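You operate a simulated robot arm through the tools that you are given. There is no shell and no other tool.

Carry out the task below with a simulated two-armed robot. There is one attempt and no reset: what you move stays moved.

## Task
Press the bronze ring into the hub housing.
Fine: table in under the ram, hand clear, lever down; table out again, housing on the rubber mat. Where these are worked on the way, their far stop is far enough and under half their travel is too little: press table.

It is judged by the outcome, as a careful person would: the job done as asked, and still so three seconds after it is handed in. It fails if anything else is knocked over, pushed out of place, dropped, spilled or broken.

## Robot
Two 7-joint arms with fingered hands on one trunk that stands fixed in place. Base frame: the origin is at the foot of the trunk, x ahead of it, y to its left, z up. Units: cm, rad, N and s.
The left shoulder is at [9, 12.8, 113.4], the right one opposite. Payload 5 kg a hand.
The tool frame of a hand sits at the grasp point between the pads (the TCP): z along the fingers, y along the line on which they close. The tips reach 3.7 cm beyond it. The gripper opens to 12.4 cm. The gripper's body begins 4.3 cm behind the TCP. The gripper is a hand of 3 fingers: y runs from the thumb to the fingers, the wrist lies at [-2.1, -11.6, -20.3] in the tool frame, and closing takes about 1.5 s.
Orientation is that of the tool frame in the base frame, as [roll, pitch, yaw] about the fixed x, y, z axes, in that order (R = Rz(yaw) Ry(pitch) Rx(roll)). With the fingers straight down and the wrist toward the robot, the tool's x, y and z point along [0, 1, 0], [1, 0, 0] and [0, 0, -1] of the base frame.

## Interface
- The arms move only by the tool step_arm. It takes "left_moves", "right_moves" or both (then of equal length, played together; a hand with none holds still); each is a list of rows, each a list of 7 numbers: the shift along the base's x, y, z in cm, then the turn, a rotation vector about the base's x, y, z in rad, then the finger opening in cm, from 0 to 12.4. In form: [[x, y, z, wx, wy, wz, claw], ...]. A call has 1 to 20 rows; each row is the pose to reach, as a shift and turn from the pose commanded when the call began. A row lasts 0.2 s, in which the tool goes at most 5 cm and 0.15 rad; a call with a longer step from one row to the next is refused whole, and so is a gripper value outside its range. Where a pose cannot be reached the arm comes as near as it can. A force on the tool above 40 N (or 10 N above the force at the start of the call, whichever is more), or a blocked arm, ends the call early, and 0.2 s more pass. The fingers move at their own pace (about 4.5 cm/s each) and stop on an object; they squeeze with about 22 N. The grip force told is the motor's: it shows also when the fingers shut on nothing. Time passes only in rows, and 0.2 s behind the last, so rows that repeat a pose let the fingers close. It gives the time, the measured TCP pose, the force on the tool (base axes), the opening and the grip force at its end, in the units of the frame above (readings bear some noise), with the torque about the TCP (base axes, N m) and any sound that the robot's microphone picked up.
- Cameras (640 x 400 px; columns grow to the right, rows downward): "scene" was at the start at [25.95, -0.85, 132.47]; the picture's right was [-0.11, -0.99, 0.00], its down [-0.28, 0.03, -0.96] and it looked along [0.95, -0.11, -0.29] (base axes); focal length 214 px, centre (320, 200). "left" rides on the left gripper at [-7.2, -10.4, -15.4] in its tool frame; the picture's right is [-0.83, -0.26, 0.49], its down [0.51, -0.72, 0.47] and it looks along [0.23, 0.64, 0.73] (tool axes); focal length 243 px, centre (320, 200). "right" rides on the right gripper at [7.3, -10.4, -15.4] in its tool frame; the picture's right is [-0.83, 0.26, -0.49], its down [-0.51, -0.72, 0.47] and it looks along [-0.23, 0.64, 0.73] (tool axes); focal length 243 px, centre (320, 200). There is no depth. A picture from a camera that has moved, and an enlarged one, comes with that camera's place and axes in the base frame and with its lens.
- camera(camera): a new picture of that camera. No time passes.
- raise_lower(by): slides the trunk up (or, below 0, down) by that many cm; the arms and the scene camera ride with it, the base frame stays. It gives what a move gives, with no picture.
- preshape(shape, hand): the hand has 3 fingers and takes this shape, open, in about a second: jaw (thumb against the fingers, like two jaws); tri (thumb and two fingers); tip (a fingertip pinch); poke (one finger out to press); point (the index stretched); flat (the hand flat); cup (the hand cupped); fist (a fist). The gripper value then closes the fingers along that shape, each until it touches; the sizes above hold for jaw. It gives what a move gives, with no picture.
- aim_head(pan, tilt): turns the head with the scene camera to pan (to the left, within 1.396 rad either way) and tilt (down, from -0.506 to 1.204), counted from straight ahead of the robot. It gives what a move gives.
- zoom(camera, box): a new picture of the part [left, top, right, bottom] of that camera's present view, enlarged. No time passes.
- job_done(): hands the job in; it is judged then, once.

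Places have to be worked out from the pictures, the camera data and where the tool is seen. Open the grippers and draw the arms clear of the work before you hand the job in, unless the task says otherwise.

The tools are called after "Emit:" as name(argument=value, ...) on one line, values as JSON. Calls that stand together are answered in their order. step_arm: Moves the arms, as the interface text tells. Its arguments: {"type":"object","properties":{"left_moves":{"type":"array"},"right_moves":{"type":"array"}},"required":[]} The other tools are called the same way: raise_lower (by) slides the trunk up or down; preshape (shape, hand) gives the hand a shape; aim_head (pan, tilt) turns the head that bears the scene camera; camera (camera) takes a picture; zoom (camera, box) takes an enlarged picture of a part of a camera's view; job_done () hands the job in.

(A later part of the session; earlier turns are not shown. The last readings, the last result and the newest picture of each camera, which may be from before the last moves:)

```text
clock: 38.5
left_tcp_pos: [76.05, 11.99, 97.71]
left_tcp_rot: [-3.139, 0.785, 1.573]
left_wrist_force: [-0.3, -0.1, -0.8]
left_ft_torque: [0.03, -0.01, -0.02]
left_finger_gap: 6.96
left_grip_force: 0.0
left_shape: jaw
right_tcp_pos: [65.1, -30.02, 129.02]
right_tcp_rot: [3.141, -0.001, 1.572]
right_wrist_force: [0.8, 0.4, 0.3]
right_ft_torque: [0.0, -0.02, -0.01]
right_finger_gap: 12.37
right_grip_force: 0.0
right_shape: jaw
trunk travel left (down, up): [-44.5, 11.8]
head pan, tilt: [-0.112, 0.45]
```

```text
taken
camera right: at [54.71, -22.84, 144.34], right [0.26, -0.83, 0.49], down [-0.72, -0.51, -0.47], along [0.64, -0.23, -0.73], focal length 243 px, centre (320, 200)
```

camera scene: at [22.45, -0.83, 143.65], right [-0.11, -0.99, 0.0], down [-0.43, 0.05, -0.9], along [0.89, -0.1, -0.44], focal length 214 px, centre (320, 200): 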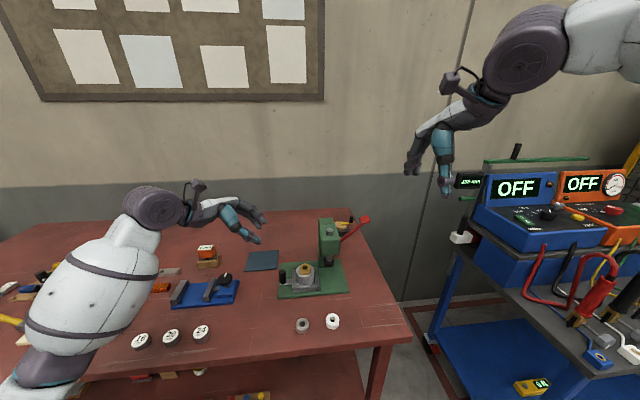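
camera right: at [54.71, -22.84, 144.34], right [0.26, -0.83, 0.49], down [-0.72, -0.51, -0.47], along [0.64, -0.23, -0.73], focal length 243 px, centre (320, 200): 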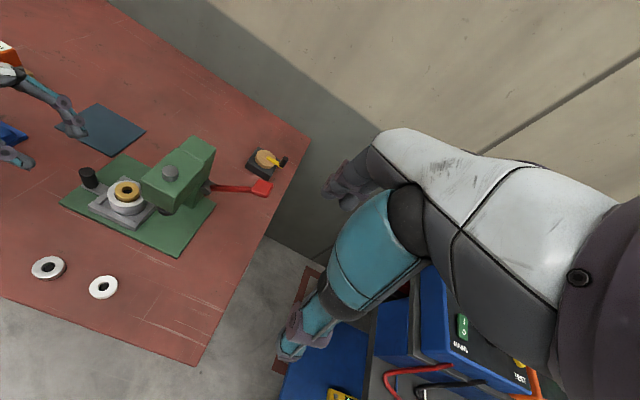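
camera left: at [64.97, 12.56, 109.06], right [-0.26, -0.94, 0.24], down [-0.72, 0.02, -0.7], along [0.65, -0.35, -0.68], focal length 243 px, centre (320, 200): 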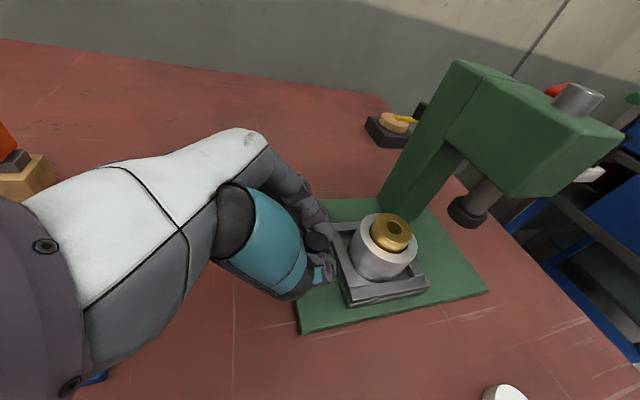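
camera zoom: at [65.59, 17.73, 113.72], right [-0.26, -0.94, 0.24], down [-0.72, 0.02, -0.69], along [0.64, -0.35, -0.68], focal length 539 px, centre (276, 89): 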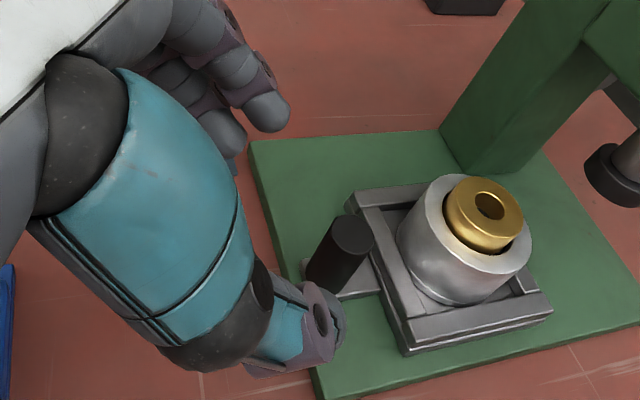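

No deflection now. The knob is at (76.0, 5.6). I advance to grip it and close.

Emit:
step_arm(left_moves=[[0, -1.2, -1.3, 0, 0, 0, 7], [0, -2.4, -2.6, 0, 0, 0, 7], [0, -3.6, -3.9, 0, 0, 0, 7], [0, -4.8, -5.1, 0, 0, 0, 7], [0, -4.8, -5.1, 0, 0, 0, 7]])

Emit:
step_arm(left_moves=[[0, 0, 0, 0, 0, 0, 5], [0, 0, 0, 0, 0, 0, 3.5], [0, 0, 0, 0, 0, 0, 2.5], [0, 0, 0, 0, 0, 0, 1.5], [0, 0, 0, 0, 0, 0, 0.5], [0, 0, 0, 0, 0, 0, 0.5], [0, 0, 0, 0, 0, 0, 0.5]])

Emit:
zoom(camera="left", box=[240, 160, 440, 340])

Emit:
zoom(camera="scene", box=[220, 180, 400, 320])

```text
clock: 39.7
left_tcp_pos: [76.05, 7.05, 92.61]
left_tcp_rot: [-3.142, 0.785, 1.574]
left_wrist_force: [-0.7, 0.0, 0.1]
left_ft_torque: [0.01, 0.03, 0.03]
left_finger_gap: 6.99
left_grip_force: 0.0
left_shape: jaw
right_tcp_pos: [65.04, -30.13, 129.0]
right_tcp_rot: [3.141, 0.0, 1.574]
right_wrist_force: [-0.5, 0.7, -0.5]
right_ft_torque: [0.02, 0.0, 0.04]
right_finger_gap: 12.38
right_grip_force: 0.0
right_shape: jaw
trunk travel left (down, up): [-44.5, 11.8]
head pan, tilt: [-0.112, 0.45]
```

```text
clock: 41.3
left_tcp_pos: [76.01, 7.05, 92.6]
left_tcp_rot: [-3.137, 0.785, 1.573]
left_wrist_force: [-1.9, -0.9, -2.2]
left_ft_torque: [0.03, -0.02, 0.01]
left_finger_gap: 1.49
left_grip_force: 22.3
left_shape: jaw
right_tcp_pos: [65.14, -30.1, 129.0]
right_tcp_rot: [-3.141, -0.001, 1.572]
right_wrist_force: [-0.6, 0.8, -0.2]
right_ft_torque: [-0.03, 0.01, 0.01]
right_finger_gap: 12.36
right_grip_force: 0.0
right_shape: jaw
trunk travel left (down, up): [-44.5, 11.8]
head pan, tilt: [-0.112, 0.45]
```

```text
2.22 times, centred on (340, 250) of left
camera zoom: at [65.66, 12.86, 108.55], right [-0.26, -0.94, 0.24], down [-0.72, 0.02, -0.69], along [0.64, -0.35, -0.68], focal length 539 px, centre (276, 89)
```

zoom: 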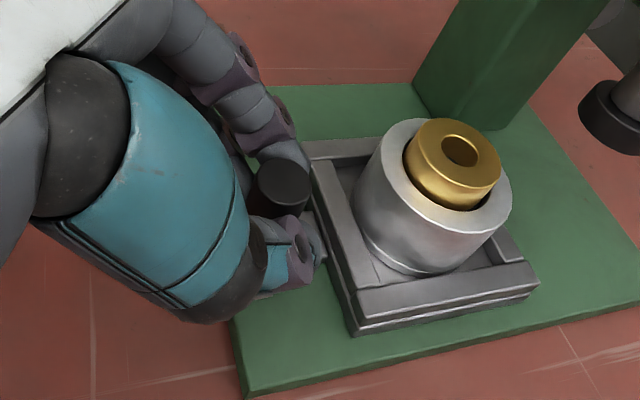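

```text
2.86 times, centred on (310, 250) of scene
camera zoom: at [22.39, -0.84, 143.67], right [-0.11, -0.99, 0.0], down [-0.43, 0.05, -0.9], along [0.89, -0.1, -0.44], focal length 613 px, centre (349, 57)
```

zoom: 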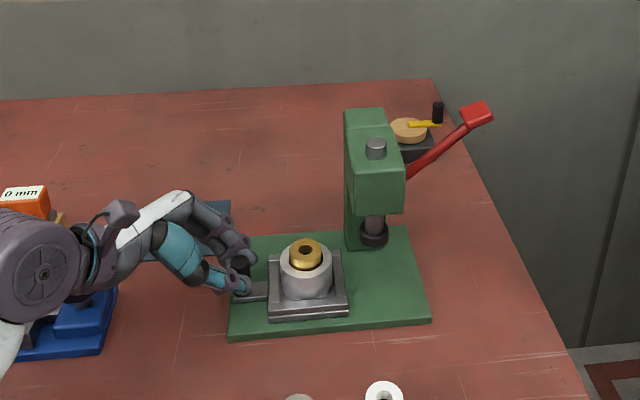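

Knob gripped with no stray force and no trunk deflection. I slide the table 4 cm toward the ram.

Emit:
step_arm(left_moves=[[0, -0.7, 0, 0, 0, 0, 0.5], [0, -1.4, 0, 0, 0, 0, 0.5], [0, -2.1, 0, 0, 0, 0, 0.5], [0, -2.8, 0, 0, 0, 0, 0.5], [0, -3.5, 0, 0, 0, 0, 0.5], [0, -4, 0, 0, 0, 0, 0.5], [0, -4, 0, 0, 0, 0, 0.5]])

Emit:
zoom(camera="scene", box=[220, 180, 400, 320])

Emit:
zoom(camera="right", box=[40, 100, 240, 280])

```text
clock: 42.9
left_tcp_pos: [76.08, 3.14, 92.56]
left_tcp_rot: [-3.141, 0.784, 1.57]
left_wrist_force: [0.4, 0.7, -4.3]
left_ft_torque: [0.09, -0.03, 0.03]
left_finger_gap: 1.49
left_grip_force: 22.1
left_shape: jaw
right_tcp_pos: [65.19, -30.03, 128.97]
right_tcp_rot: [-3.141, 0.001, 1.571]
right_wrist_force: [0.5, -0.6, 0.8]
right_ft_torque: [0.01, -0.01, 0.02]
right_finger_gap: 12.36
right_grip_force: 0.1
right_shape: jaw
trunk travel left (down, up): [-44.5, 11.8]
head pan, tilt: [-0.112, 0.45]
```

```text
2.86 times, centred on (310, 250) of scene
camera zoom: at [22.44, -0.82, 143.66], right [-0.11, -0.99, 0.0], down [-0.43, 0.05, -0.9], along [0.89, -0.1, -0.44], focal length 613 px, centre (349, 57)
```

zoom: 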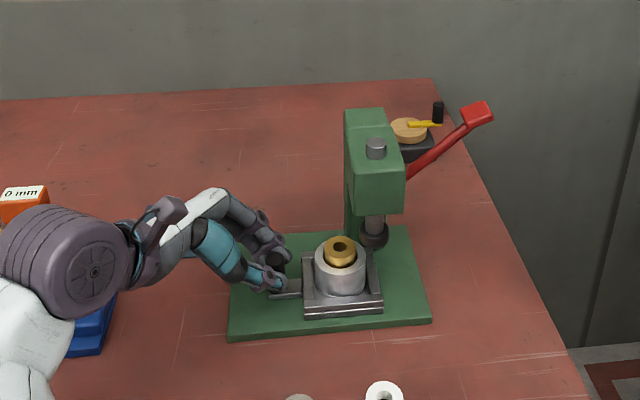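

```text
2.22 times, centred on (140, 190) of right
camera zoom: at [54.76, -22.82, 144.32], right [0.26, -0.83, 0.49], down [-0.72, -0.51, -0.47], along [0.64, -0.23, -0.73], focal length 539 px, centre (720, 222)
```

zoom: 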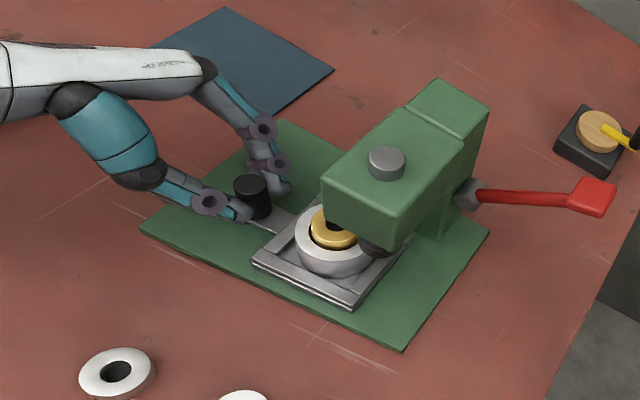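

The table slides smoothly. Before the ring goes under the ram I zoom in to check the ring's top clears the ram's lower end.

Emit:
zoom(camera="scene", box=[295, 235, 345, 280])

Emit:
zoom(camera="left", box=[320, 140, 540, 300])

```text
8.89 times, centred on (320, 258) of scene
camera zoom: at [22.44, -0.82, 143.66], right [-0.11, -0.99, 0.0], down [-0.43, 0.05, -0.9], along [0.89, -0.1, -0.44], focal length 1906 px, centre (320, -311)
```

zoom: 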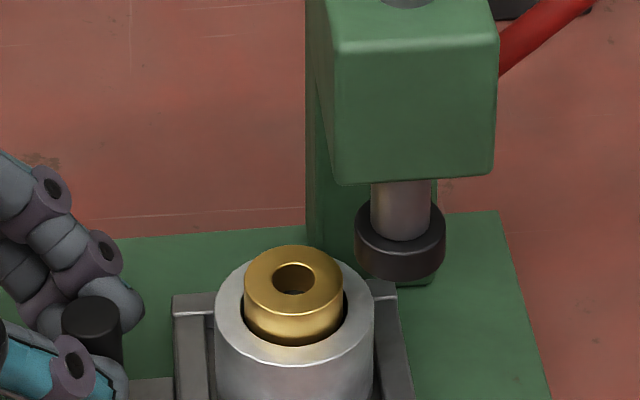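

```text
2.50 times, centred on (430, 220) of left
camera zoom: at [65.66, 8.87, 108.57], right [-0.26, -0.94, 0.24], down [-0.72, 0.02, -0.69], along [0.64, -0.35, -0.68], focal length 606 px, centre (45, 150)
```

zoom: 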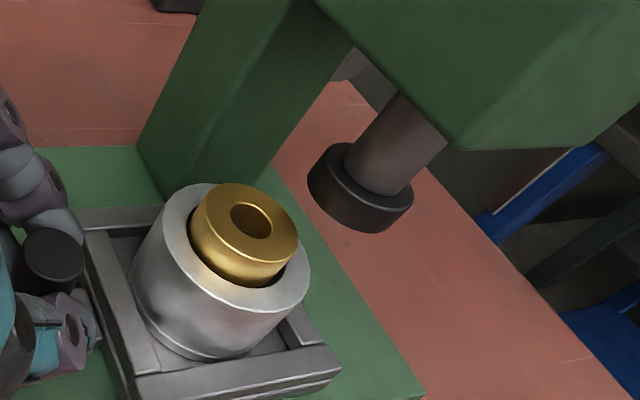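

The ring's top (≈93.6) clears the ram's lower end (≈94.4). I slide on toward the far stop.

Emit:
step_arm(left_moves=[[0, -0.5, 0, 0, 0, 0, 0.5], [0, -1, 0, 0, 0, 0, 0.5], [0, -1.5, 0, 0, 0, 0, 0.5], [0, -2, 0, 0, 0, 0, 0.5], [0, -2.5, 0, 0, 0, 0, 0.5], [0, -3, 0, 0, 0, 0, 0.5], [0, -3, 0, 0, 0, 0, 0.5]])

Emit:
zoom(camera="scene", box=[285, 225, 355, 285])

Emit:
zoom(camera="left", box=[280, 140, 500, 300])

```text
clock: 44.5
left_tcp_pos: [75.94, -0.05, 92.67]
left_tcp_rot: [-3.139, 0.787, 1.573]
left_wrist_force: [-0.2, -0.8, -3.2]
left_ft_torque: [0.05, 0.02, 0.02]
left_finger_gap: 1.47
left_grip_force: 21.3
left_shape: jaw
right_tcp_pos: [65.21, -30.08, 128.95]
right_tcp_rot: [-3.141, 0.0, 1.571]
right_wrist_force: [-0.2, -0.4, 0.3]
right_ft_torque: [-0.02, -0.01, -0.01]
right_finger_gap: 12.37
right_grip_force: 0.2
right_shape: jaw
trunk travel left (down, up): [-44.5, 11.8]
head pan, tilt: [-0.112, 0.45]
```

```text
6.67 times, centred on (320, 255) of scene
camera zoom: at [22.42, -0.82, 143.67], right [-0.11, -0.99, 0.0], down [-0.43, 0.05, -0.9], along [0.89, -0.1, -0.44], focal length 1430 px, centre (320, -167)
```

zoom: 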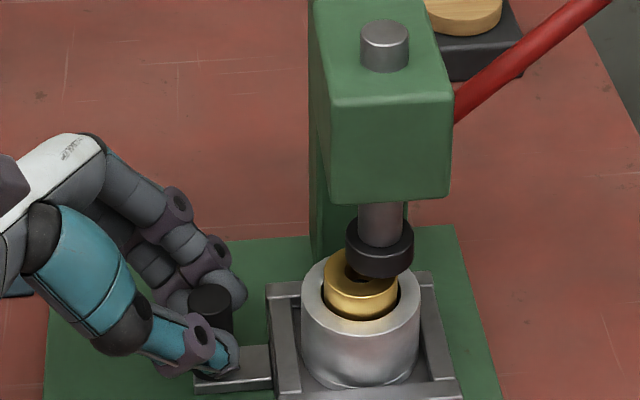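

```text
2.50 times, centred on (390, 220) of left
camera zoom: at [65.66, 5.85, 108.57], right [-0.26, -0.94, 0.24], down [-0.72, 0.02, -0.69], along [0.64, -0.35, -0.68], focal length 606 px, centre (145, 150)
```

zoom: 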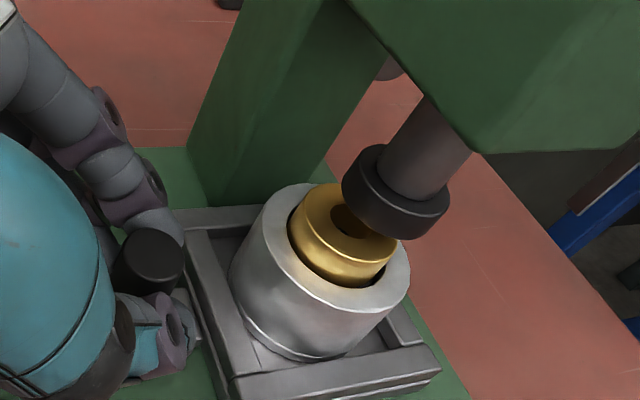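

About 0.9 cm remains to the ram's axis. I continue in 2–3 mm steps until the far stop is felt.

Emit:
step_arm(left_moves=[[0, -0.3, 0, 0, 0, 0, 0.5], [0, -0.6, 0, 0, 0, 0, 0.5], [0, -0.9, 0, 0, 0, 0, 0.5], [0, -1.2, 0, 0, 0, 0, 0.5], [0, -1.2, 0, 0, 0, 0, 0.5]])

Emit:
zoom(camera="scene", box=[285, 225, 355, 285])

Emit:
zoom(camera="left", box=[280, 140, 500, 300])

```text
clock: 45.7
left_tcp_pos: [76.02, -0.98, 92.7]
left_tcp_rot: [-3.141, 0.786, 1.574]
left_wrist_force: [-1.6, 10.1, -1.3]
left_ft_torque: [0.27, 0.08, -0.02]
left_finger_gap: 1.51
left_grip_force: 21.9
left_shape: jaw
right_tcp_pos: [65.14, -29.98, 129.03]
right_tcp_rot: [-3.141, -0.001, 1.573]
right_wrist_force: [-1.3, 0.0, 0.3]
right_ft_torque: [-0.01, -0.01, 0.01]
right_finger_gap: 12.36
right_grip_force: 0.2
right_shape: jaw
trunk travel left (down, up): [-44.5, 11.8]
head pan, tilt: [-0.112, 0.45]
```

```text
6.67 times, centred on (320, 255) of scene
camera zoom: at [22.38, -0.72, 143.67], right [-0.11, -0.99, 0.0], down [-0.43, 0.05, -0.9], along [0.89, -0.1, -0.44], focal length 1430 px, centre (320, -167)
```

zoom: 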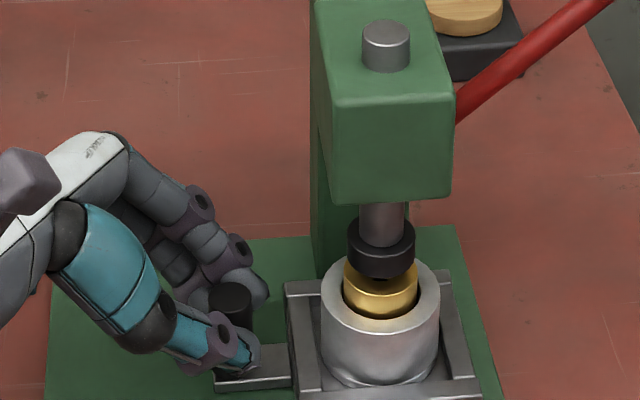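

```text
2.50 times, centred on (390, 220) of left
camera zoom: at [65.65, 4.79, 108.58], right [-0.26, -0.94, 0.24], down [-0.72, 0.02, -0.69], along [0.64, -0.35, -0.68], focal length 606 px, centre (145, 150)
```

zoom: 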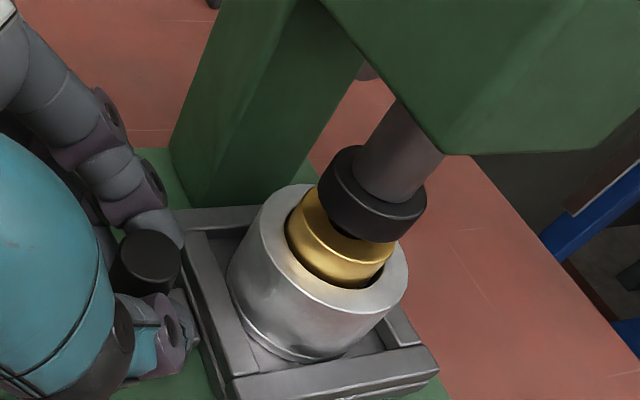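

The table has hit its stop (10 N along y) with the ring now centred under the ram. I press 2 mm more to seat it against the stop, then relax and open the fingers.

Emit:
step_arm(left_moves=[[0, -0.2, 0, 0, 0, 0, 0.5], [0, -0.2, 0, 0, 0, 0, 0.5], [0, 0.15, 0, 0, 0, 0, 0.5], [0, 0.15, 0, 0, 0, 0, 2], [0, 0.15, 0, 0, 0, 0, 3.5], [0, 0.15, 0, 0, 0, 0, 5], [0, 0.15, 0, 0, 0, 0, 6.5], [0, 0.15, 0, 0, 0, 0, 6.5]])

Emit:
zoom(camera="scene", box=[285, 225, 355, 285])

Emit:
zoom(camera="left", box=[280, 140, 500, 300])

```text
clock: 47.5
left_tcp_pos: [76.11, -1.0, 92.67]
left_tcp_rot: [-3.141, 0.785, 1.57]
left_wrist_force: [-0.5, 0.3, 0.0]
left_ft_torque: [-0.01, -0.02, 0.05]
left_finger_gap: 6.44
left_grip_force: 0.1
left_shape: jaw
right_tcp_pos: [65.13, -30.09, 129.04]
right_tcp_rot: [3.141, 0.0, 1.572]
right_wrist_force: [-0.4, -0.6, 0.4]
right_ft_torque: [0.01, 0.01, -0.07]
right_finger_gap: 12.37
right_grip_force: 0.0
right_shape: jaw
trunk travel left (down, up): [-44.5, 11.8]
head pan, tilt: [-0.112, 0.45]
```

```text
6.67 times, centred on (320, 255) of scene
camera zoom: at [22.4, -0.83, 143.67], right [-0.11, -0.99, 0.0], down [-0.43, 0.05, -0.9], along [0.89, -0.1, -0.44], focal length 1430 px, centre (320, -167)
```

zoom: 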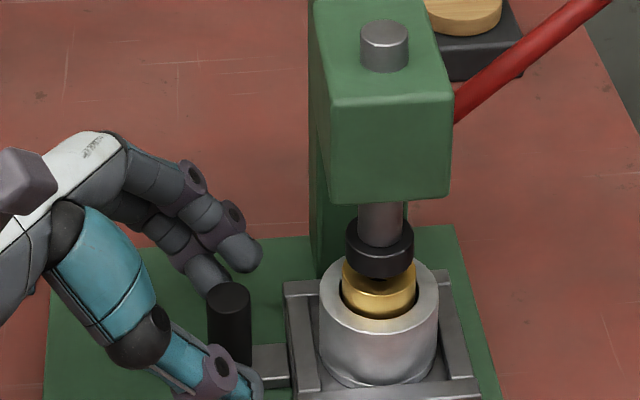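

```text
2.50 times, centred on (390, 220) of left
camera zoom: at [65.64, 4.83, 108.61], right [-0.26, -0.94, 0.24], down [-0.72, 0.02, -0.69], along [0.64, -0.35, -0.68], focal length 606 px, centre (145, 150)
```

zoom: 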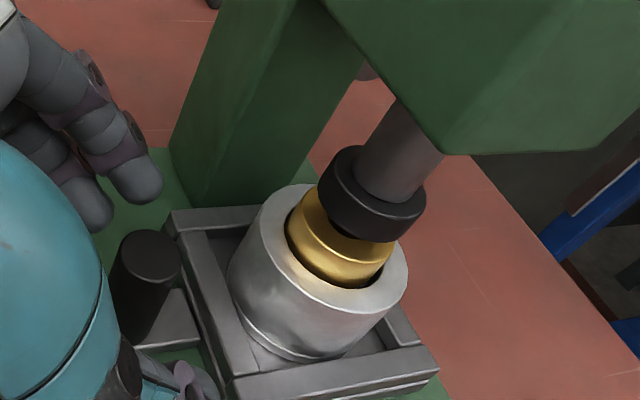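

The table is home under the ram. I now withdraw the left hand well clear, and bring the right hand nearer the lever for a closer view.

Emit:
step_arm(left_moves=[[0, 2, 2, 0, 0, 0, 6.5], [0, 4.5, 4.5, 0, 0, 0, 6.5], [0, 7.5, 7.5, 0, 0, 0, 6.5], [-1, 11, 11, 0, 0, 0, 6.5], [-3, 15, 14, 0, 0, 0, 6.5], [-5, 19, 17, 0, 0, 0, 6.5], [-6, 23, 19, 0, 0, 0, 6.5], [-6, 23, 19, 0, 0, 0, 6.5]], right_moves=[[0, 0, 0, 0, 0, 0, 12.4], [0, 0, 0, 0, 0, 0, 12.4], [0, 0, 0, 0, 0, 0, 12.4], [1.5, 0, -2.5, 0, 0, 0, 12.4], [3, 0, -5, 0, 0, 0, 12.4], [5, 0, -8, 0, 0, 0, 12.4], [7, 0, -11, 0, 0, 0, 12.4], [7, 0, -11, 0, 0, 0, 12.4]])

Emit:
camera(camera="scene")

Emit:
camera(camera="right")

Emit:
zoom(camera="scene", box=[290, 190, 400, 290])

```text
refused: row 4 steps farther than a row can; nothing moved
```

```text
taken
camera scene: at [22.4, -0.83, 143.67], right [-0.11, -0.99, 0.0], down [-0.43, 0.05, -0.9], along [0.89, -0.1, -0.44], focal length 214 px, centre (320, 200)
```

scene: 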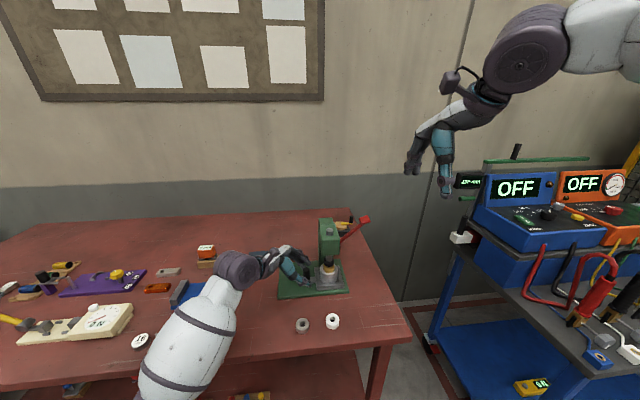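

```text
taken
camera right: at [54.72, -22.83, 144.33], right [0.26, -0.83, 0.49], down [-0.72, -0.51, -0.47], along [0.64, -0.23, -0.73], focal length 243 px, centre (320, 200)
```

right: 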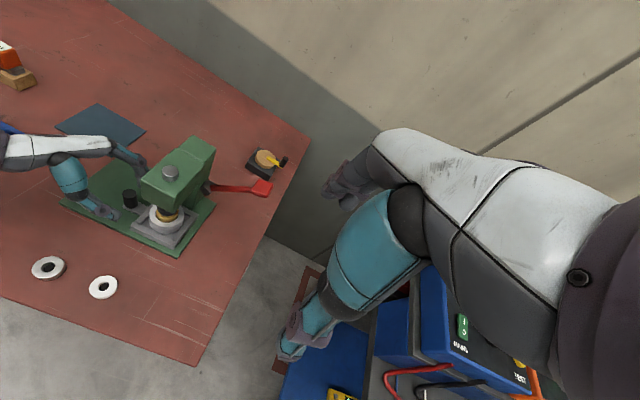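

```text
4.00 times, centred on (345, 240) of scene
camera zoom: at [22.4, -0.83, 143.67], right [-0.11, -0.99, 0.0], down [-0.43, 0.05, -0.9], along [0.89, -0.1, -0.44], focal length 858 px, centre (220, 40)
```

zoom: 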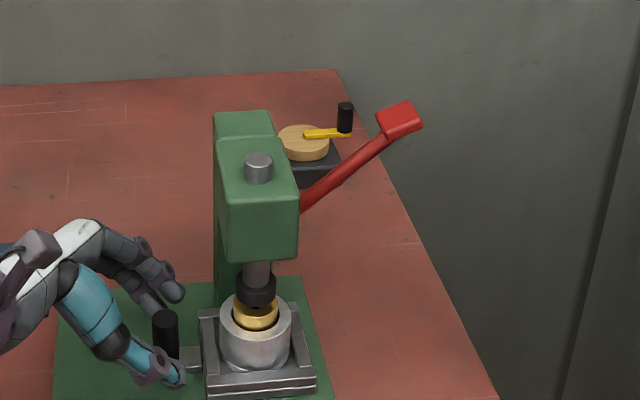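

A step was too long; I resend the withdrawal with shorter rows.

Emit:
step_arm(left_moves=[[0, 2, 2, 0, 0, 0, 6.5], [0, 4.5, 4.5, 0, 0, 0, 6.5], [0, 7.5, 7.5, 0, 0, 0, 6.5], [-0.5, 10.5, 10.5, 0, 0, 0, 6.5], [-2, 13.5, 13, 0, 0, 0, 6.5], [-3.5, 16.5, 15, 0, 0, 0, 6.5], [-5, 19.5, 17, 0, 0, 0, 6.5], [-6, 22.5, 18.5, 0, 0, 0, 6.5], [-6, 22.5, 18.5, 0, 0, 0, 6.5]], right_moves=[[0, 0, 0, 0, 0, 0, 12.4], [0, 0, 0, 0, 0, 0, 12.4], [0, 0, 0, 0, 0, 0, 12.4], [1.5, 0, -2.5, 0, 0, 0, 12.4], [3, 0, -5, 0, 0, 0, 12.4], [5, 0, -8, 0, 0, 0, 12.4], [7, 0, -11, 0, 0, 0, 12.4], [7, 0, -11, 0, 0, 0, 12.4], [7, 0, -11, 0, 0, 0, 12.4]])

Emit:
camera(camera="scene")

Emit:
camera(camera="right")

Emit:
camera(camera="left")

```text
clock: 49.5
left_tcp_pos: [70.01, 21.62, 111.02]
left_tcp_rot: [-3.141, 0.784, 1.572]
left_wrist_force: [-0.5, -1.5, 0.1]
left_ft_torque: [0.02, 0.02, -0.03]
left_finger_gap: 6.46
left_grip_force: 0.0
left_shape: jaw
right_tcp_pos: [72.32, -30.02, 117.84]
right_tcp_rot: [3.142, 0.001, 1.573]
right_wrist_force: [1.1, -1.0, -0.2]
right_ft_torque: [0.02, -0.03, -0.01]
right_finger_gap: 12.39
right_grip_force: 0.0
right_shape: jaw
trunk travel left (down, up): [-44.5, 11.8]
head pan, tilt: [-0.112, 0.45]
```

```text
taken
camera scene: at [22.47, -0.88, 143.66], right [-0.11, -0.99, 0.0], down [-0.43, 0.05, -0.9], along [0.89, -0.1, -0.44], focal length 214 px, centre (320, 200)
```

scene: 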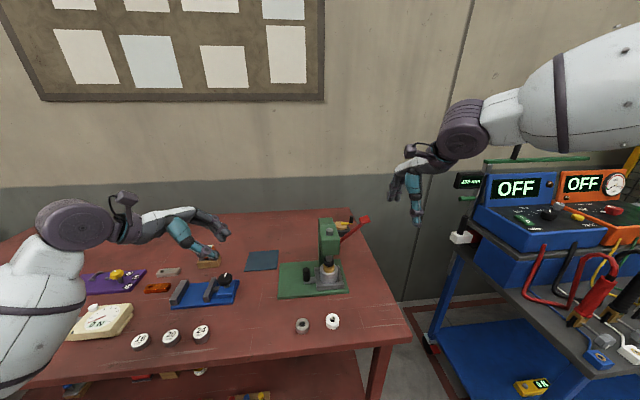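

```text
taken
camera right: at [61.83, -22.89, 133.26], right [0.26, -0.83, 0.49], down [-0.72, -0.51, -0.47], along [0.64, -0.23, -0.73], focal length 243 px, centre (320, 200)
```

right: 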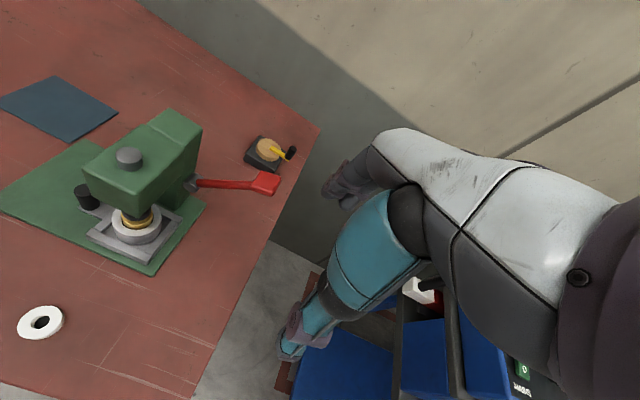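

```text
taken
camera left: at [59.64, 27.36, 127.07], right [-0.26, -0.94, 0.24], down [-0.72, 0.02, -0.69], along [0.64, -0.35, -0.68], focal length 243 px, centre (320, 200)
```

left: 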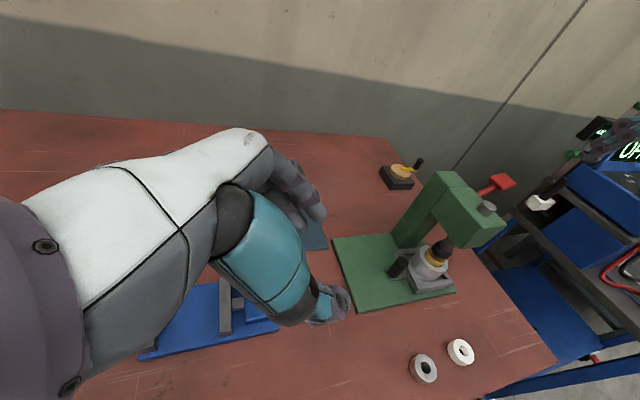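

Left hand is clear. Now close-ups of the lever from the right wrist and the scene camera to fix its place and pivot.

Emit:
zoom(camera="right", box=[160, 120, 320, 240])

Emit:
zoom(camera="scene", box=[310, 200, 390, 270])

Emit:
zoom(camera="left", box=[380, 150, 540, 300])

```text
3.33 times, centred on (240, 180) of right
camera zoom: at [61.83, -22.89, 133.26], right [0.26, -0.83, 0.49], down [-0.72, -0.51, -0.47], along [0.64, -0.23, -0.73], focal length 809 px, centre (587, 267)
```

zoom: 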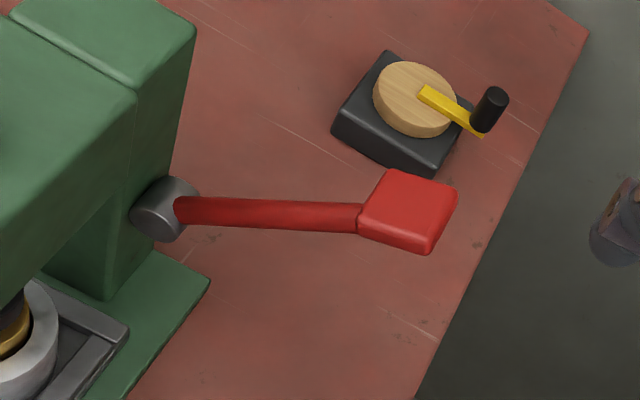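

```text
5.71 times, centred on (350, 235) of scene
camera zoom: at [22.47, -0.88, 143.66], right [-0.11, -0.99, 0.0], down [-0.43, 0.05, -0.9], along [0.89, -0.1, -0.44], focal length 1226 px, centre (149, 0)
```

zoom: 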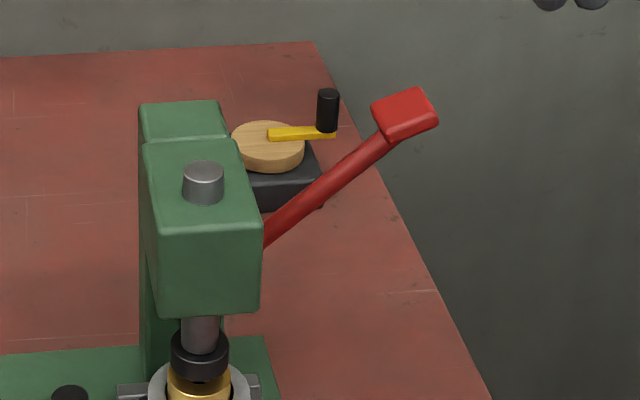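

```text
2.67 times, centred on (460, 225) of left
camera zoom: at [59.64, 27.36, 127.07], right [-0.26, -0.94, 0.24], down [-0.72, 0.02, -0.69], along [0.64, -0.35, -0.68], focal length 647 px, centre (-53, 133)
```

zoom: 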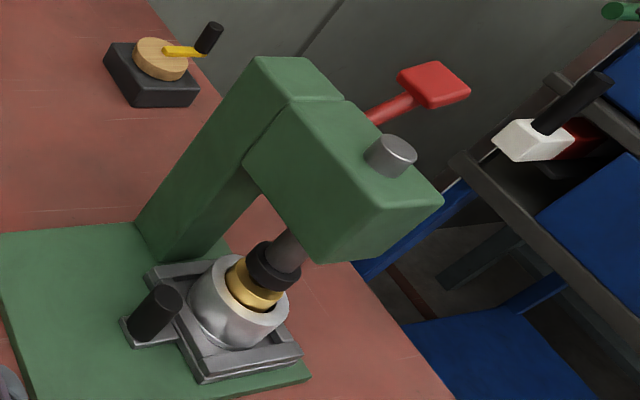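

Lever measured: pad centre ≈(83.7, −23.3, 105.5), hub ≈(83.5, −13.5, 96.2), length ≈13.4 cm at ≈43° up, turning about the x axis. I bring the right hand above the pad, tilted −0.35 rad, fingers open along x to straddle it.

Emit:
step_arm(right_moves=[[2.3, 2, -0.5, -0.07, 0, 0, 9], [4.6, 3.9, -1, -0.14, 0, 0, 9], [6.9, 5.8, -2, -0.21, 0, 0, 9], [9.2, 7.8, -3, -0.28, 0, 0, 9], [11.4, 9.7, -4, -0.35, 0, 0, 9], [11.4, 9.7, -4, -0.35, 0, 0, 9]])

Emit:
camera(camera="right")

Emit:
zoom(camera="scene", box=[290, 150, 450, 270])

Emit:
zoom(camera="left", box=[400, 80, 600, 240])

```text
clock: 50.9
left_tcp_pos: [69.74, 21.73, 111.26]
left_tcp_rot: [-3.141, 0.786, 1.574]
left_wrist_force: [-0.7, 0.9, 0.0]
left_ft_torque: [0.0, 0.0, 0.02]
left_finger_gap: 6.45
left_grip_force: 0.0
left_shape: jaw
right_tcp_pos: [83.34, -20.3, 114.19]
right_tcp_rot: [3.141, 0.35, 1.573]
right_wrist_force: [-1.2, 0.2, -0.5]
right_ft_torque: [-0.01, -0.03, -0.01]
right_finger_gap: 9.03
right_grip_force: 0.2
right_shape: jaw
trunk travel left (down, up): [-44.5, 11.8]
head pan, tilt: [-0.112, 0.45]
```

```text
taken
camera right: at [72.87, -8.25, 126.13], right [0.26, -0.61, 0.75], down [-0.72, -0.64, -0.27], along [0.64, -0.47, -0.61], focal length 243 px, centre (320, 200)
```

right: 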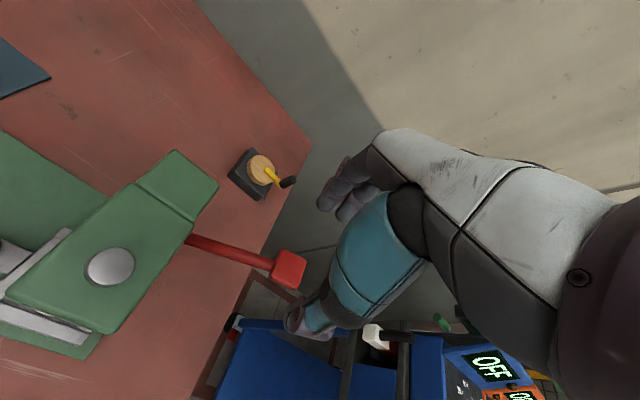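

```text
3.33 times, centred on (370, 210) of scene
camera zoom: at [22.18, -0.8, 143.72], right [-0.11, -0.99, 0.0], down [-0.43, 0.05, -0.9], along [0.9, -0.1, -0.43], focal length 715 px, centre (153, 167)
```

zoom: 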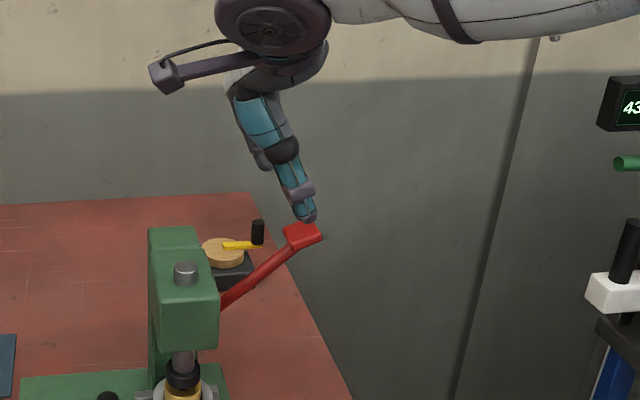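

```text
2.50 times, centred on (500, 160) of left
camera zoom: at [59.4, 27.41, 127.2], right [-0.26, -0.94, 0.24], down [-0.72, 0.02, -0.69], along [0.64, -0.35, -0.68], focal length 606 px, centre (-130, 300)
```

zoom: 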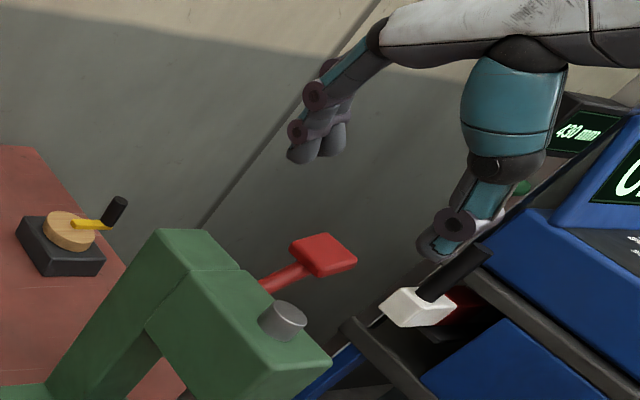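

The thumb and fingers straddle the pad's line. I move down along the tool direction onto the lever pad.

Emit:
step_arm(right_moves=[[0, -0.8, -2.1, 0, 0, 0, 9], [0, -1.5, -4.2, 0, 0, 0, 9], [0, -2.2, -6.1, 0, 0, 0, 9], [0, -2.2, -6.1, 0, 0, 0, 9], [0, -2.2, -6.1, 0, 0, 0, 9]])

Emit:
zoom(camera="right", box=[200, 160, 400, 360])

Emit:
zoom(camera="scene", box=[310, 170, 410, 260])

Emit:
zoom(camera="left", box=[420, 100, 580, 240])

```text
clock: 52.1
left_tcp_pos: [69.95, 21.57, 111.15]
left_tcp_rot: [-3.139, 0.785, 1.571]
left_wrist_force: [0.3, 0.3, -0.4]
left_ft_torque: [-0.01, -0.03, 0.0]
left_finger_gap: 6.46
left_grip_force: 0.0
left_shape: jaw
right_tcp_pos: [83.48, -22.4, 107.9]
right_tcp_rot: [3.141, 0.349, 1.571]
right_wrist_force: [-1.3, 0.1, -0.6]
right_ft_torque: [0.01, 0.01, -0.02]
right_finger_gap: 9.02
right_grip_force: 0.2
right_shape: jaw
trunk travel left (down, up): [-44.5, 11.8]
head pan, tilt: [-0.112, 0.45]
```

```text
2.00 times, centred on (300, 260) of right
camera zoom: at [73.1, -10.41, 119.87], right [0.26, -0.61, 0.75], down [-0.72, -0.64, -0.27], along [0.64, -0.47, -0.61], focal length 485 px, centre (360, 80)
```

zoom: 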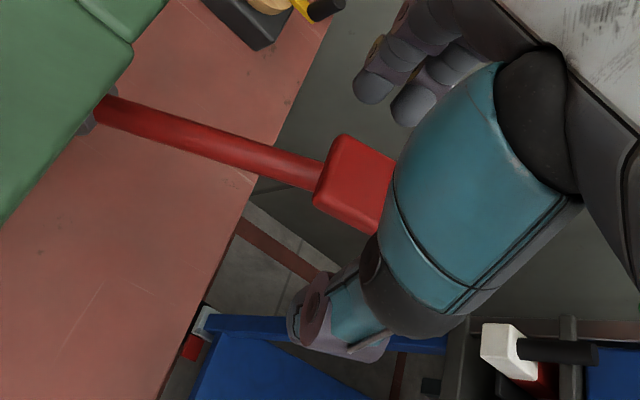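

```text
4.44 times, centred on (360, 215) of scene
camera zoom: at [22.36, -0.82, 143.68], right [-0.11, -0.99, 0.0], down [-0.43, 0.05, -0.9], along [0.89, -0.1, -0.43], focal length 953 px, centre (142, 133)
```

zoom: 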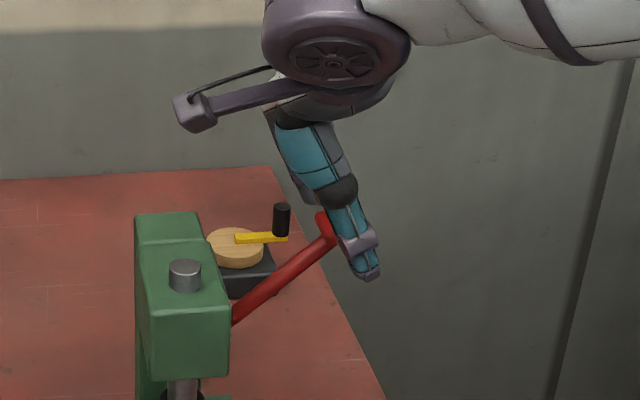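

```text
2.86 times, centred on (500, 170) of left
camera zoom: at [59.57, 27.38, 127.11], right [-0.26, -0.94, 0.24], down [-0.72, 0.02, -0.69], along [0.64, -0.35, -0.68], focal length 693 px, centre (-194, 286)
```

zoom: 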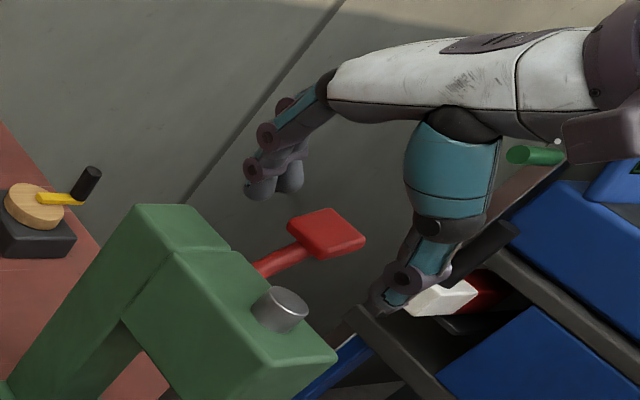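

The pad sits midway between thumb and fingers in all views. I close on it.

Emit:
step_arm(right_moves=[[0, 0, 0, 0, 0, 0, 7], [0, 0, 0, 0, 0, 0, 5.5], [0, 0, 0, 0, 0, 0, 4], [0, 0, 0, 0, 0, 0, 3], [0, 0, 0, 0, 0, 0, 2], [0, 0, 0, 0, 0, 0, 1], [0, 0, 0, 0, 0, 0, 1], [0, 0, 0, 0, 0, 0, 1]])

Emit:
zoom(camera="right", box=[200, 160, 400, 360])

Emit:
zoom(camera="scene", box=[310, 170, 410, 260])

Emit:
zoom(camera="left", box=[420, 100, 580, 240])

```text
clock: 53.9
left_tcp_pos: [70.03, 21.76, 111.17]
left_tcp_rot: [3.141, 0.782, 1.57]
left_wrist_force: [-0.4, -0.5, 0.4]
left_ft_torque: [-0.01, -0.03, -0.02]
left_finger_gap: 6.46
left_grip_force: 0.0
left_shape: jaw
right_tcp_pos: [83.55, -22.45, 107.85]
right_tcp_rot: [-3.141, 0.349, 1.574]
right_wrist_force: [-0.3, 0.1, -1.6]
right_ft_torque: [0.02, -0.02, 0.03]
right_finger_gap: 3.14
right_grip_force: 21.9
right_shape: jaw
trunk travel left (down, up): [-44.5, 11.8]
head pan, tilt: [-0.112, 0.45]
```

```text
2.00 times, centred on (300, 260) of right
camera zoom: at [73.13, -10.42, 119.83], right [0.26, -0.61, 0.75], down [-0.72, -0.64, -0.27], along [0.64, -0.47, -0.61], focal length 485 px, centre (360, 80)
```

zoom: 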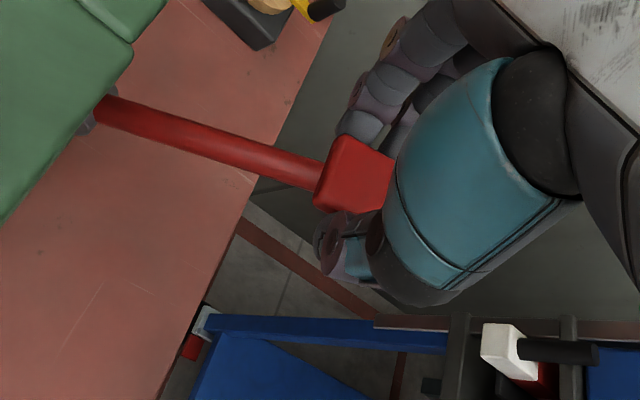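

```text
4.44 times, centred on (360, 215) of scene
camera zoom: at [22.41, -0.84, 143.67], right [-0.11, -0.99, 0.0], down [-0.43, 0.05, -0.9], along [0.89, -0.1, -0.44], focal length 953 px, centre (142, 133)
```

zoom: 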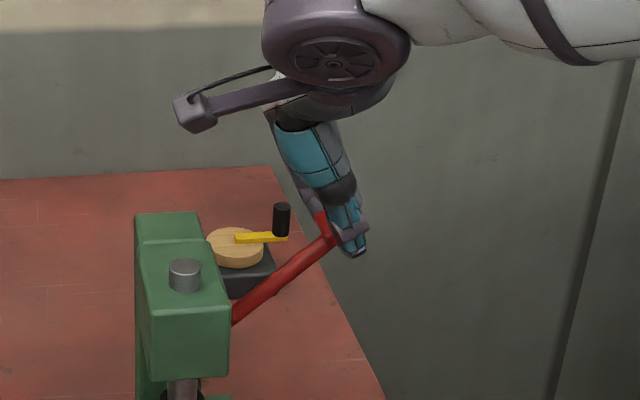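

```text
2.86 times, centred on (500, 170) of left
camera zoom: at [59.61, 27.37, 127.08], right [-0.26, -0.94, 0.24], down [-0.72, 0.02, -0.69], along [0.64, -0.35, -0.68], focal length 693 px, centre (-194, 286)
```

zoom: 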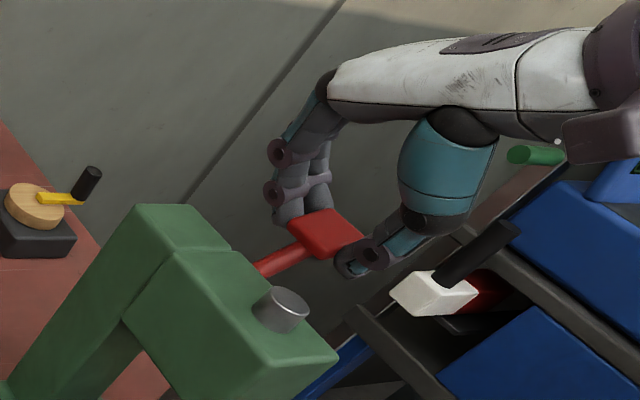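

Firm grip on the pad (22 N). I swing the lever down along its arc about the hub, first 0.3 rad, watching the force.

Emit:
step_arm(right_moves=[[0, -0.56, -0.47, 0.05, 0, 0, 1], [0, -1.11, -0.95, 0.1, 0, 0, 1], [0, -1.62, -1.47, 0.15, 0, 0, 1], [0, -2.13, -2.0, 0.2, 0, 0, 1], [0, -2.58, -2.57, 0.25, 0, 0, 1], [0, -3.03, -3.15, 0.3, 0, 0, 1], [0, -3.03, -3.15, 0.3, 0, 0, 1]])

Emit:
zoom(camera="scene", box=[300, 190, 420, 290])

Emit:
zoom(camera="left", box=[420, 120, 580, 300])

```text
clock: 55.5
left_tcp_pos: [69.99, 21.63, 111.07]
left_tcp_rot: [-3.141, 0.786, 1.571]
left_wrist_force: [0.7, -0.1, -0.1]
left_ft_torque: [-0.04, 0.01, 0.02]
left_finger_gap: 6.45
left_grip_force: 0.1
left_shape: jaw
right_tcp_pos: [83.53, -25.51, 104.7]
right_tcp_rot: [3.141, 0.051, 1.568]
right_wrist_force: [1.7, -3.0, 2.3]
right_ft_torque: [-0.07, -0.13, -0.02]
right_finger_gap: 3.12
right_grip_force: 22.3
right_shape: jaw
trunk travel left (down, up): [-44.5, 11.8]
head pan, tilt: [-0.112, 0.45]
```

```text
4.00 times, centred on (360, 240) of scene
camera zoom: at [22.41, -0.79, 143.67], right [-0.11, -0.99, 0.0], down [-0.43, 0.05, -0.9], along [0.89, -0.1, -0.44], focal length 858 px, centre (160, 40)
```

zoom: 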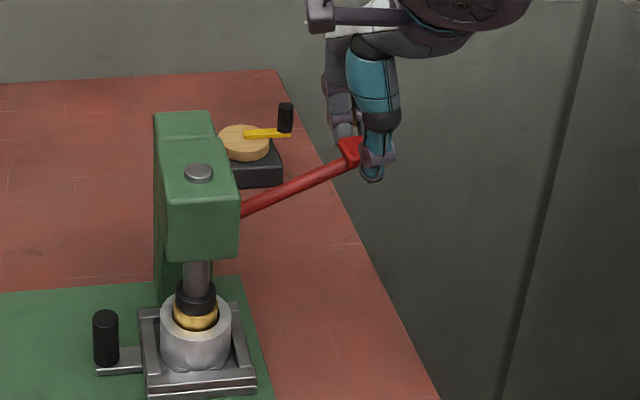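

```text
2.22 times, centred on (500, 210) of left
camera zoom: at [59.61, 27.41, 127.08], right [-0.26, -0.94, 0.24], down [-0.72, 0.02, -0.69], along [0.64, -0.35, -0.68], focal length 539 px, centre (-80, 178)
```

zoom: 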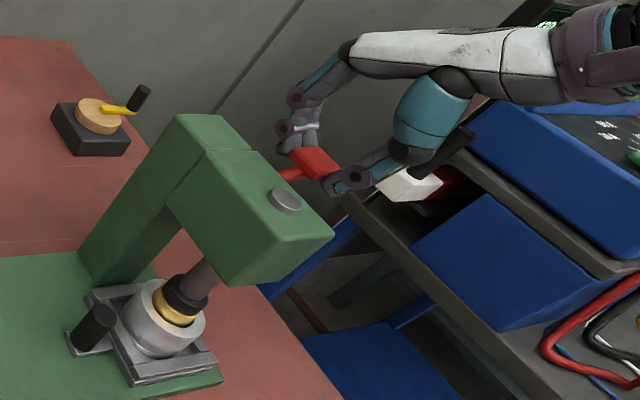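

The lever follows and the ram is coming down onto the ring. I continue along the arc another 0.3 rad.

Emit:
step_arm(right_moves=[[0, -0.41, -0.61, 0.05, 0, 0, 1], [0, -0.79, -1.23, 0.1, 0, 0, 1], [0, -1.13, -1.88, 0.15, 0, 0, 1], [0, -1.44, -2.54, 0.2, 0, 0, 1], [0, -1.72, -3.21, 0.25, 0, 0, 1], [0, -1.96, -3.9, 0.3, 0, 0, 1], [0, -1.96, -3.9, 0.3, 0, 0, 1]])

Emit:
zoom(camera="scene", box=[300, 190, 420, 290])

Emit:
zoom(camera="left", box=[420, 120, 580, 300])

```text
clock: 57.1
left_tcp_pos: [69.93, 21.41, 111.25]
left_tcp_rot: [3.14, 0.786, 1.569]
left_wrist_force: [0.5, 0.2, 0.7]
left_ft_torque: [0.02, 0.0, -0.02]
left_finger_gap: 6.46
left_grip_force: 0.1
left_shape: jaw
right_tcp_pos: [83.45, -27.63, 100.69]
right_tcp_rot: [3.141, -0.248, 1.57]
right_wrist_force: [4.2, -4.3, 3.8]
right_ft_torque: [-0.07, -0.16, -0.07]
right_finger_gap: 3.15
right_grip_force: 22.2
right_shape: jaw
trunk travel left (down, up): [-44.5, 11.8]
head pan, tilt: [-0.112, 0.45]
```

```text
4.00 times, centred on (360, 240) of scene
camera zoom: at [22.39, -0.83, 143.67], right [-0.11, -0.99, 0.0], down [-0.43, 0.05, -0.9], along [0.89, -0.1, -0.44], focal length 858 px, centre (160, 40)
```

zoom: 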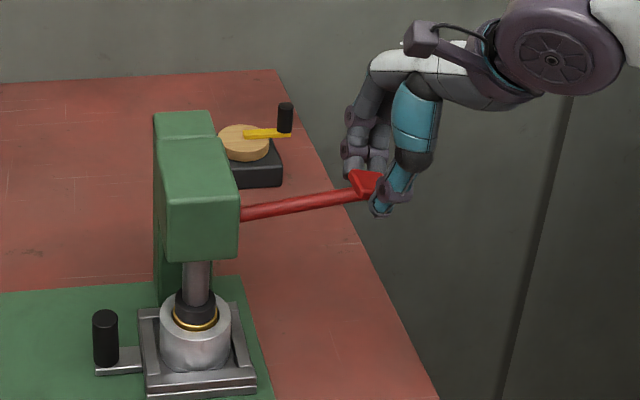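

```text
2.22 times, centred on (500, 210) of left
camera zoom: at [59.6, 27.38, 127.09], right [-0.26, -0.94, 0.24], down [-0.72, 0.02, -0.69], along [0.64, -0.35, -0.68], focal length 539 px, centre (-80, 178)
```

zoom: 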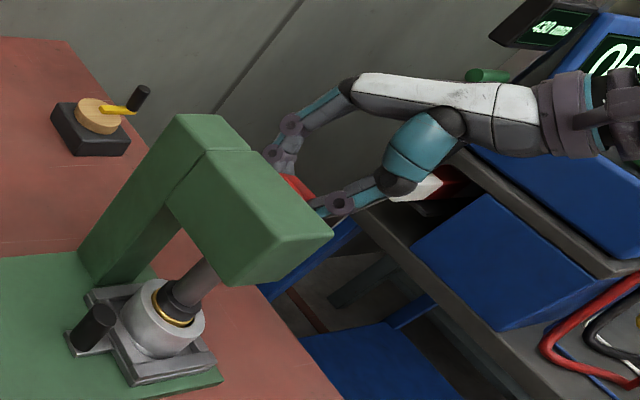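

The ram has pushed the ring nearly flush, with only about 4 N on the hand. I continue down the arc toward the lever's stop.

Emit:
step_arm(right_moves=[[0, -0.21, -0.7, 0.05, 0, 0, 1], [0, -0.39, -1.41, 0.1, 0, 0, 1], [0, -0.52, -2.13, 0.15, 0, 0, 1], [0, -0.63, -2.85, 0.2, 0, 0, 1], [0, -0.63, -2.85, 0.2, 0, 0, 1]])

Emit:
zoom(camera="scene", box=[300, 190, 420, 290])

Emit:
zoom(camera="left", box=[420, 120, 580, 300])

```text
clock: 58.3
left_tcp_pos: [69.74, 21.63, 111.4]
left_tcp_rot: [3.136, 0.785, 1.566]
left_wrist_force: [0.2, 0.0, -0.5]
left_ft_torque: [-0.02, -0.01, 0.01]
left_finger_gap: 6.45
left_grip_force: 0.0
left_shape: jaw
right_tcp_pos: [83.52, -28.24, 98.49]
right_tcp_rot: [3.132, -0.452, 1.574]
right_wrist_force: [4.7, -14.7, 32.0]
right_ft_torque: [-0.04, -0.21, -0.06]
right_finger_gap: 3.37
right_grip_force: 22.1
right_shape: jaw
trunk travel left (down, up): [-44.5, 11.8]
head pan, tilt: [-0.112, 0.45]
```

```text
4.00 times, centred on (360, 240) of scene
camera zoom: at [22.02, -0.88, 143.77], right [-0.11, -0.99, 0.0], down [-0.43, 0.05, -0.9], along [0.9, -0.1, -0.43], focal length 858 px, centre (160, 40)
```

zoom: 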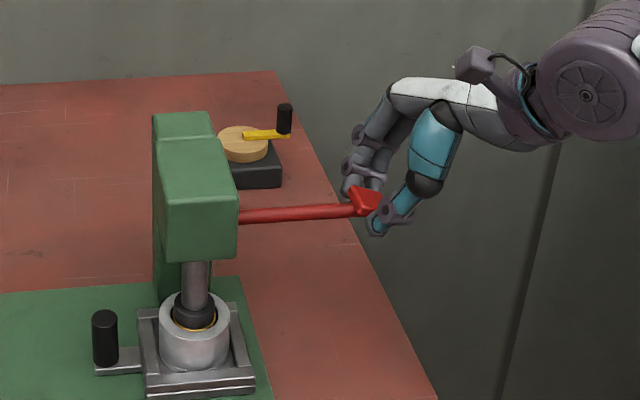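

```text
2.22 times, centred on (500, 210) of left
camera zoom: at [59.27, 27.33, 127.32], right [-0.26, -0.94, 0.24], down [-0.72, 0.02, -0.69], along [0.64, -0.35, -0.68], focal length 539 px, centre (-80, 178)
```

zoom: 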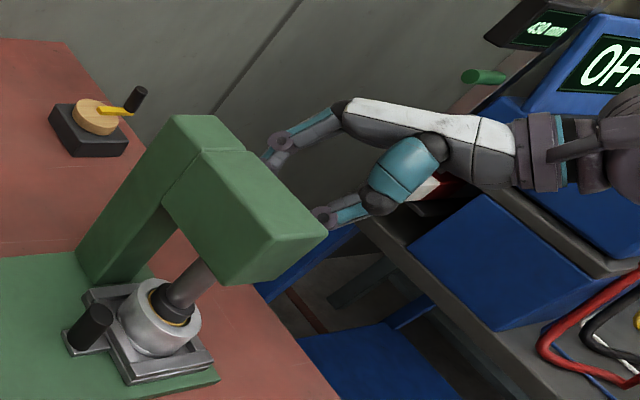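

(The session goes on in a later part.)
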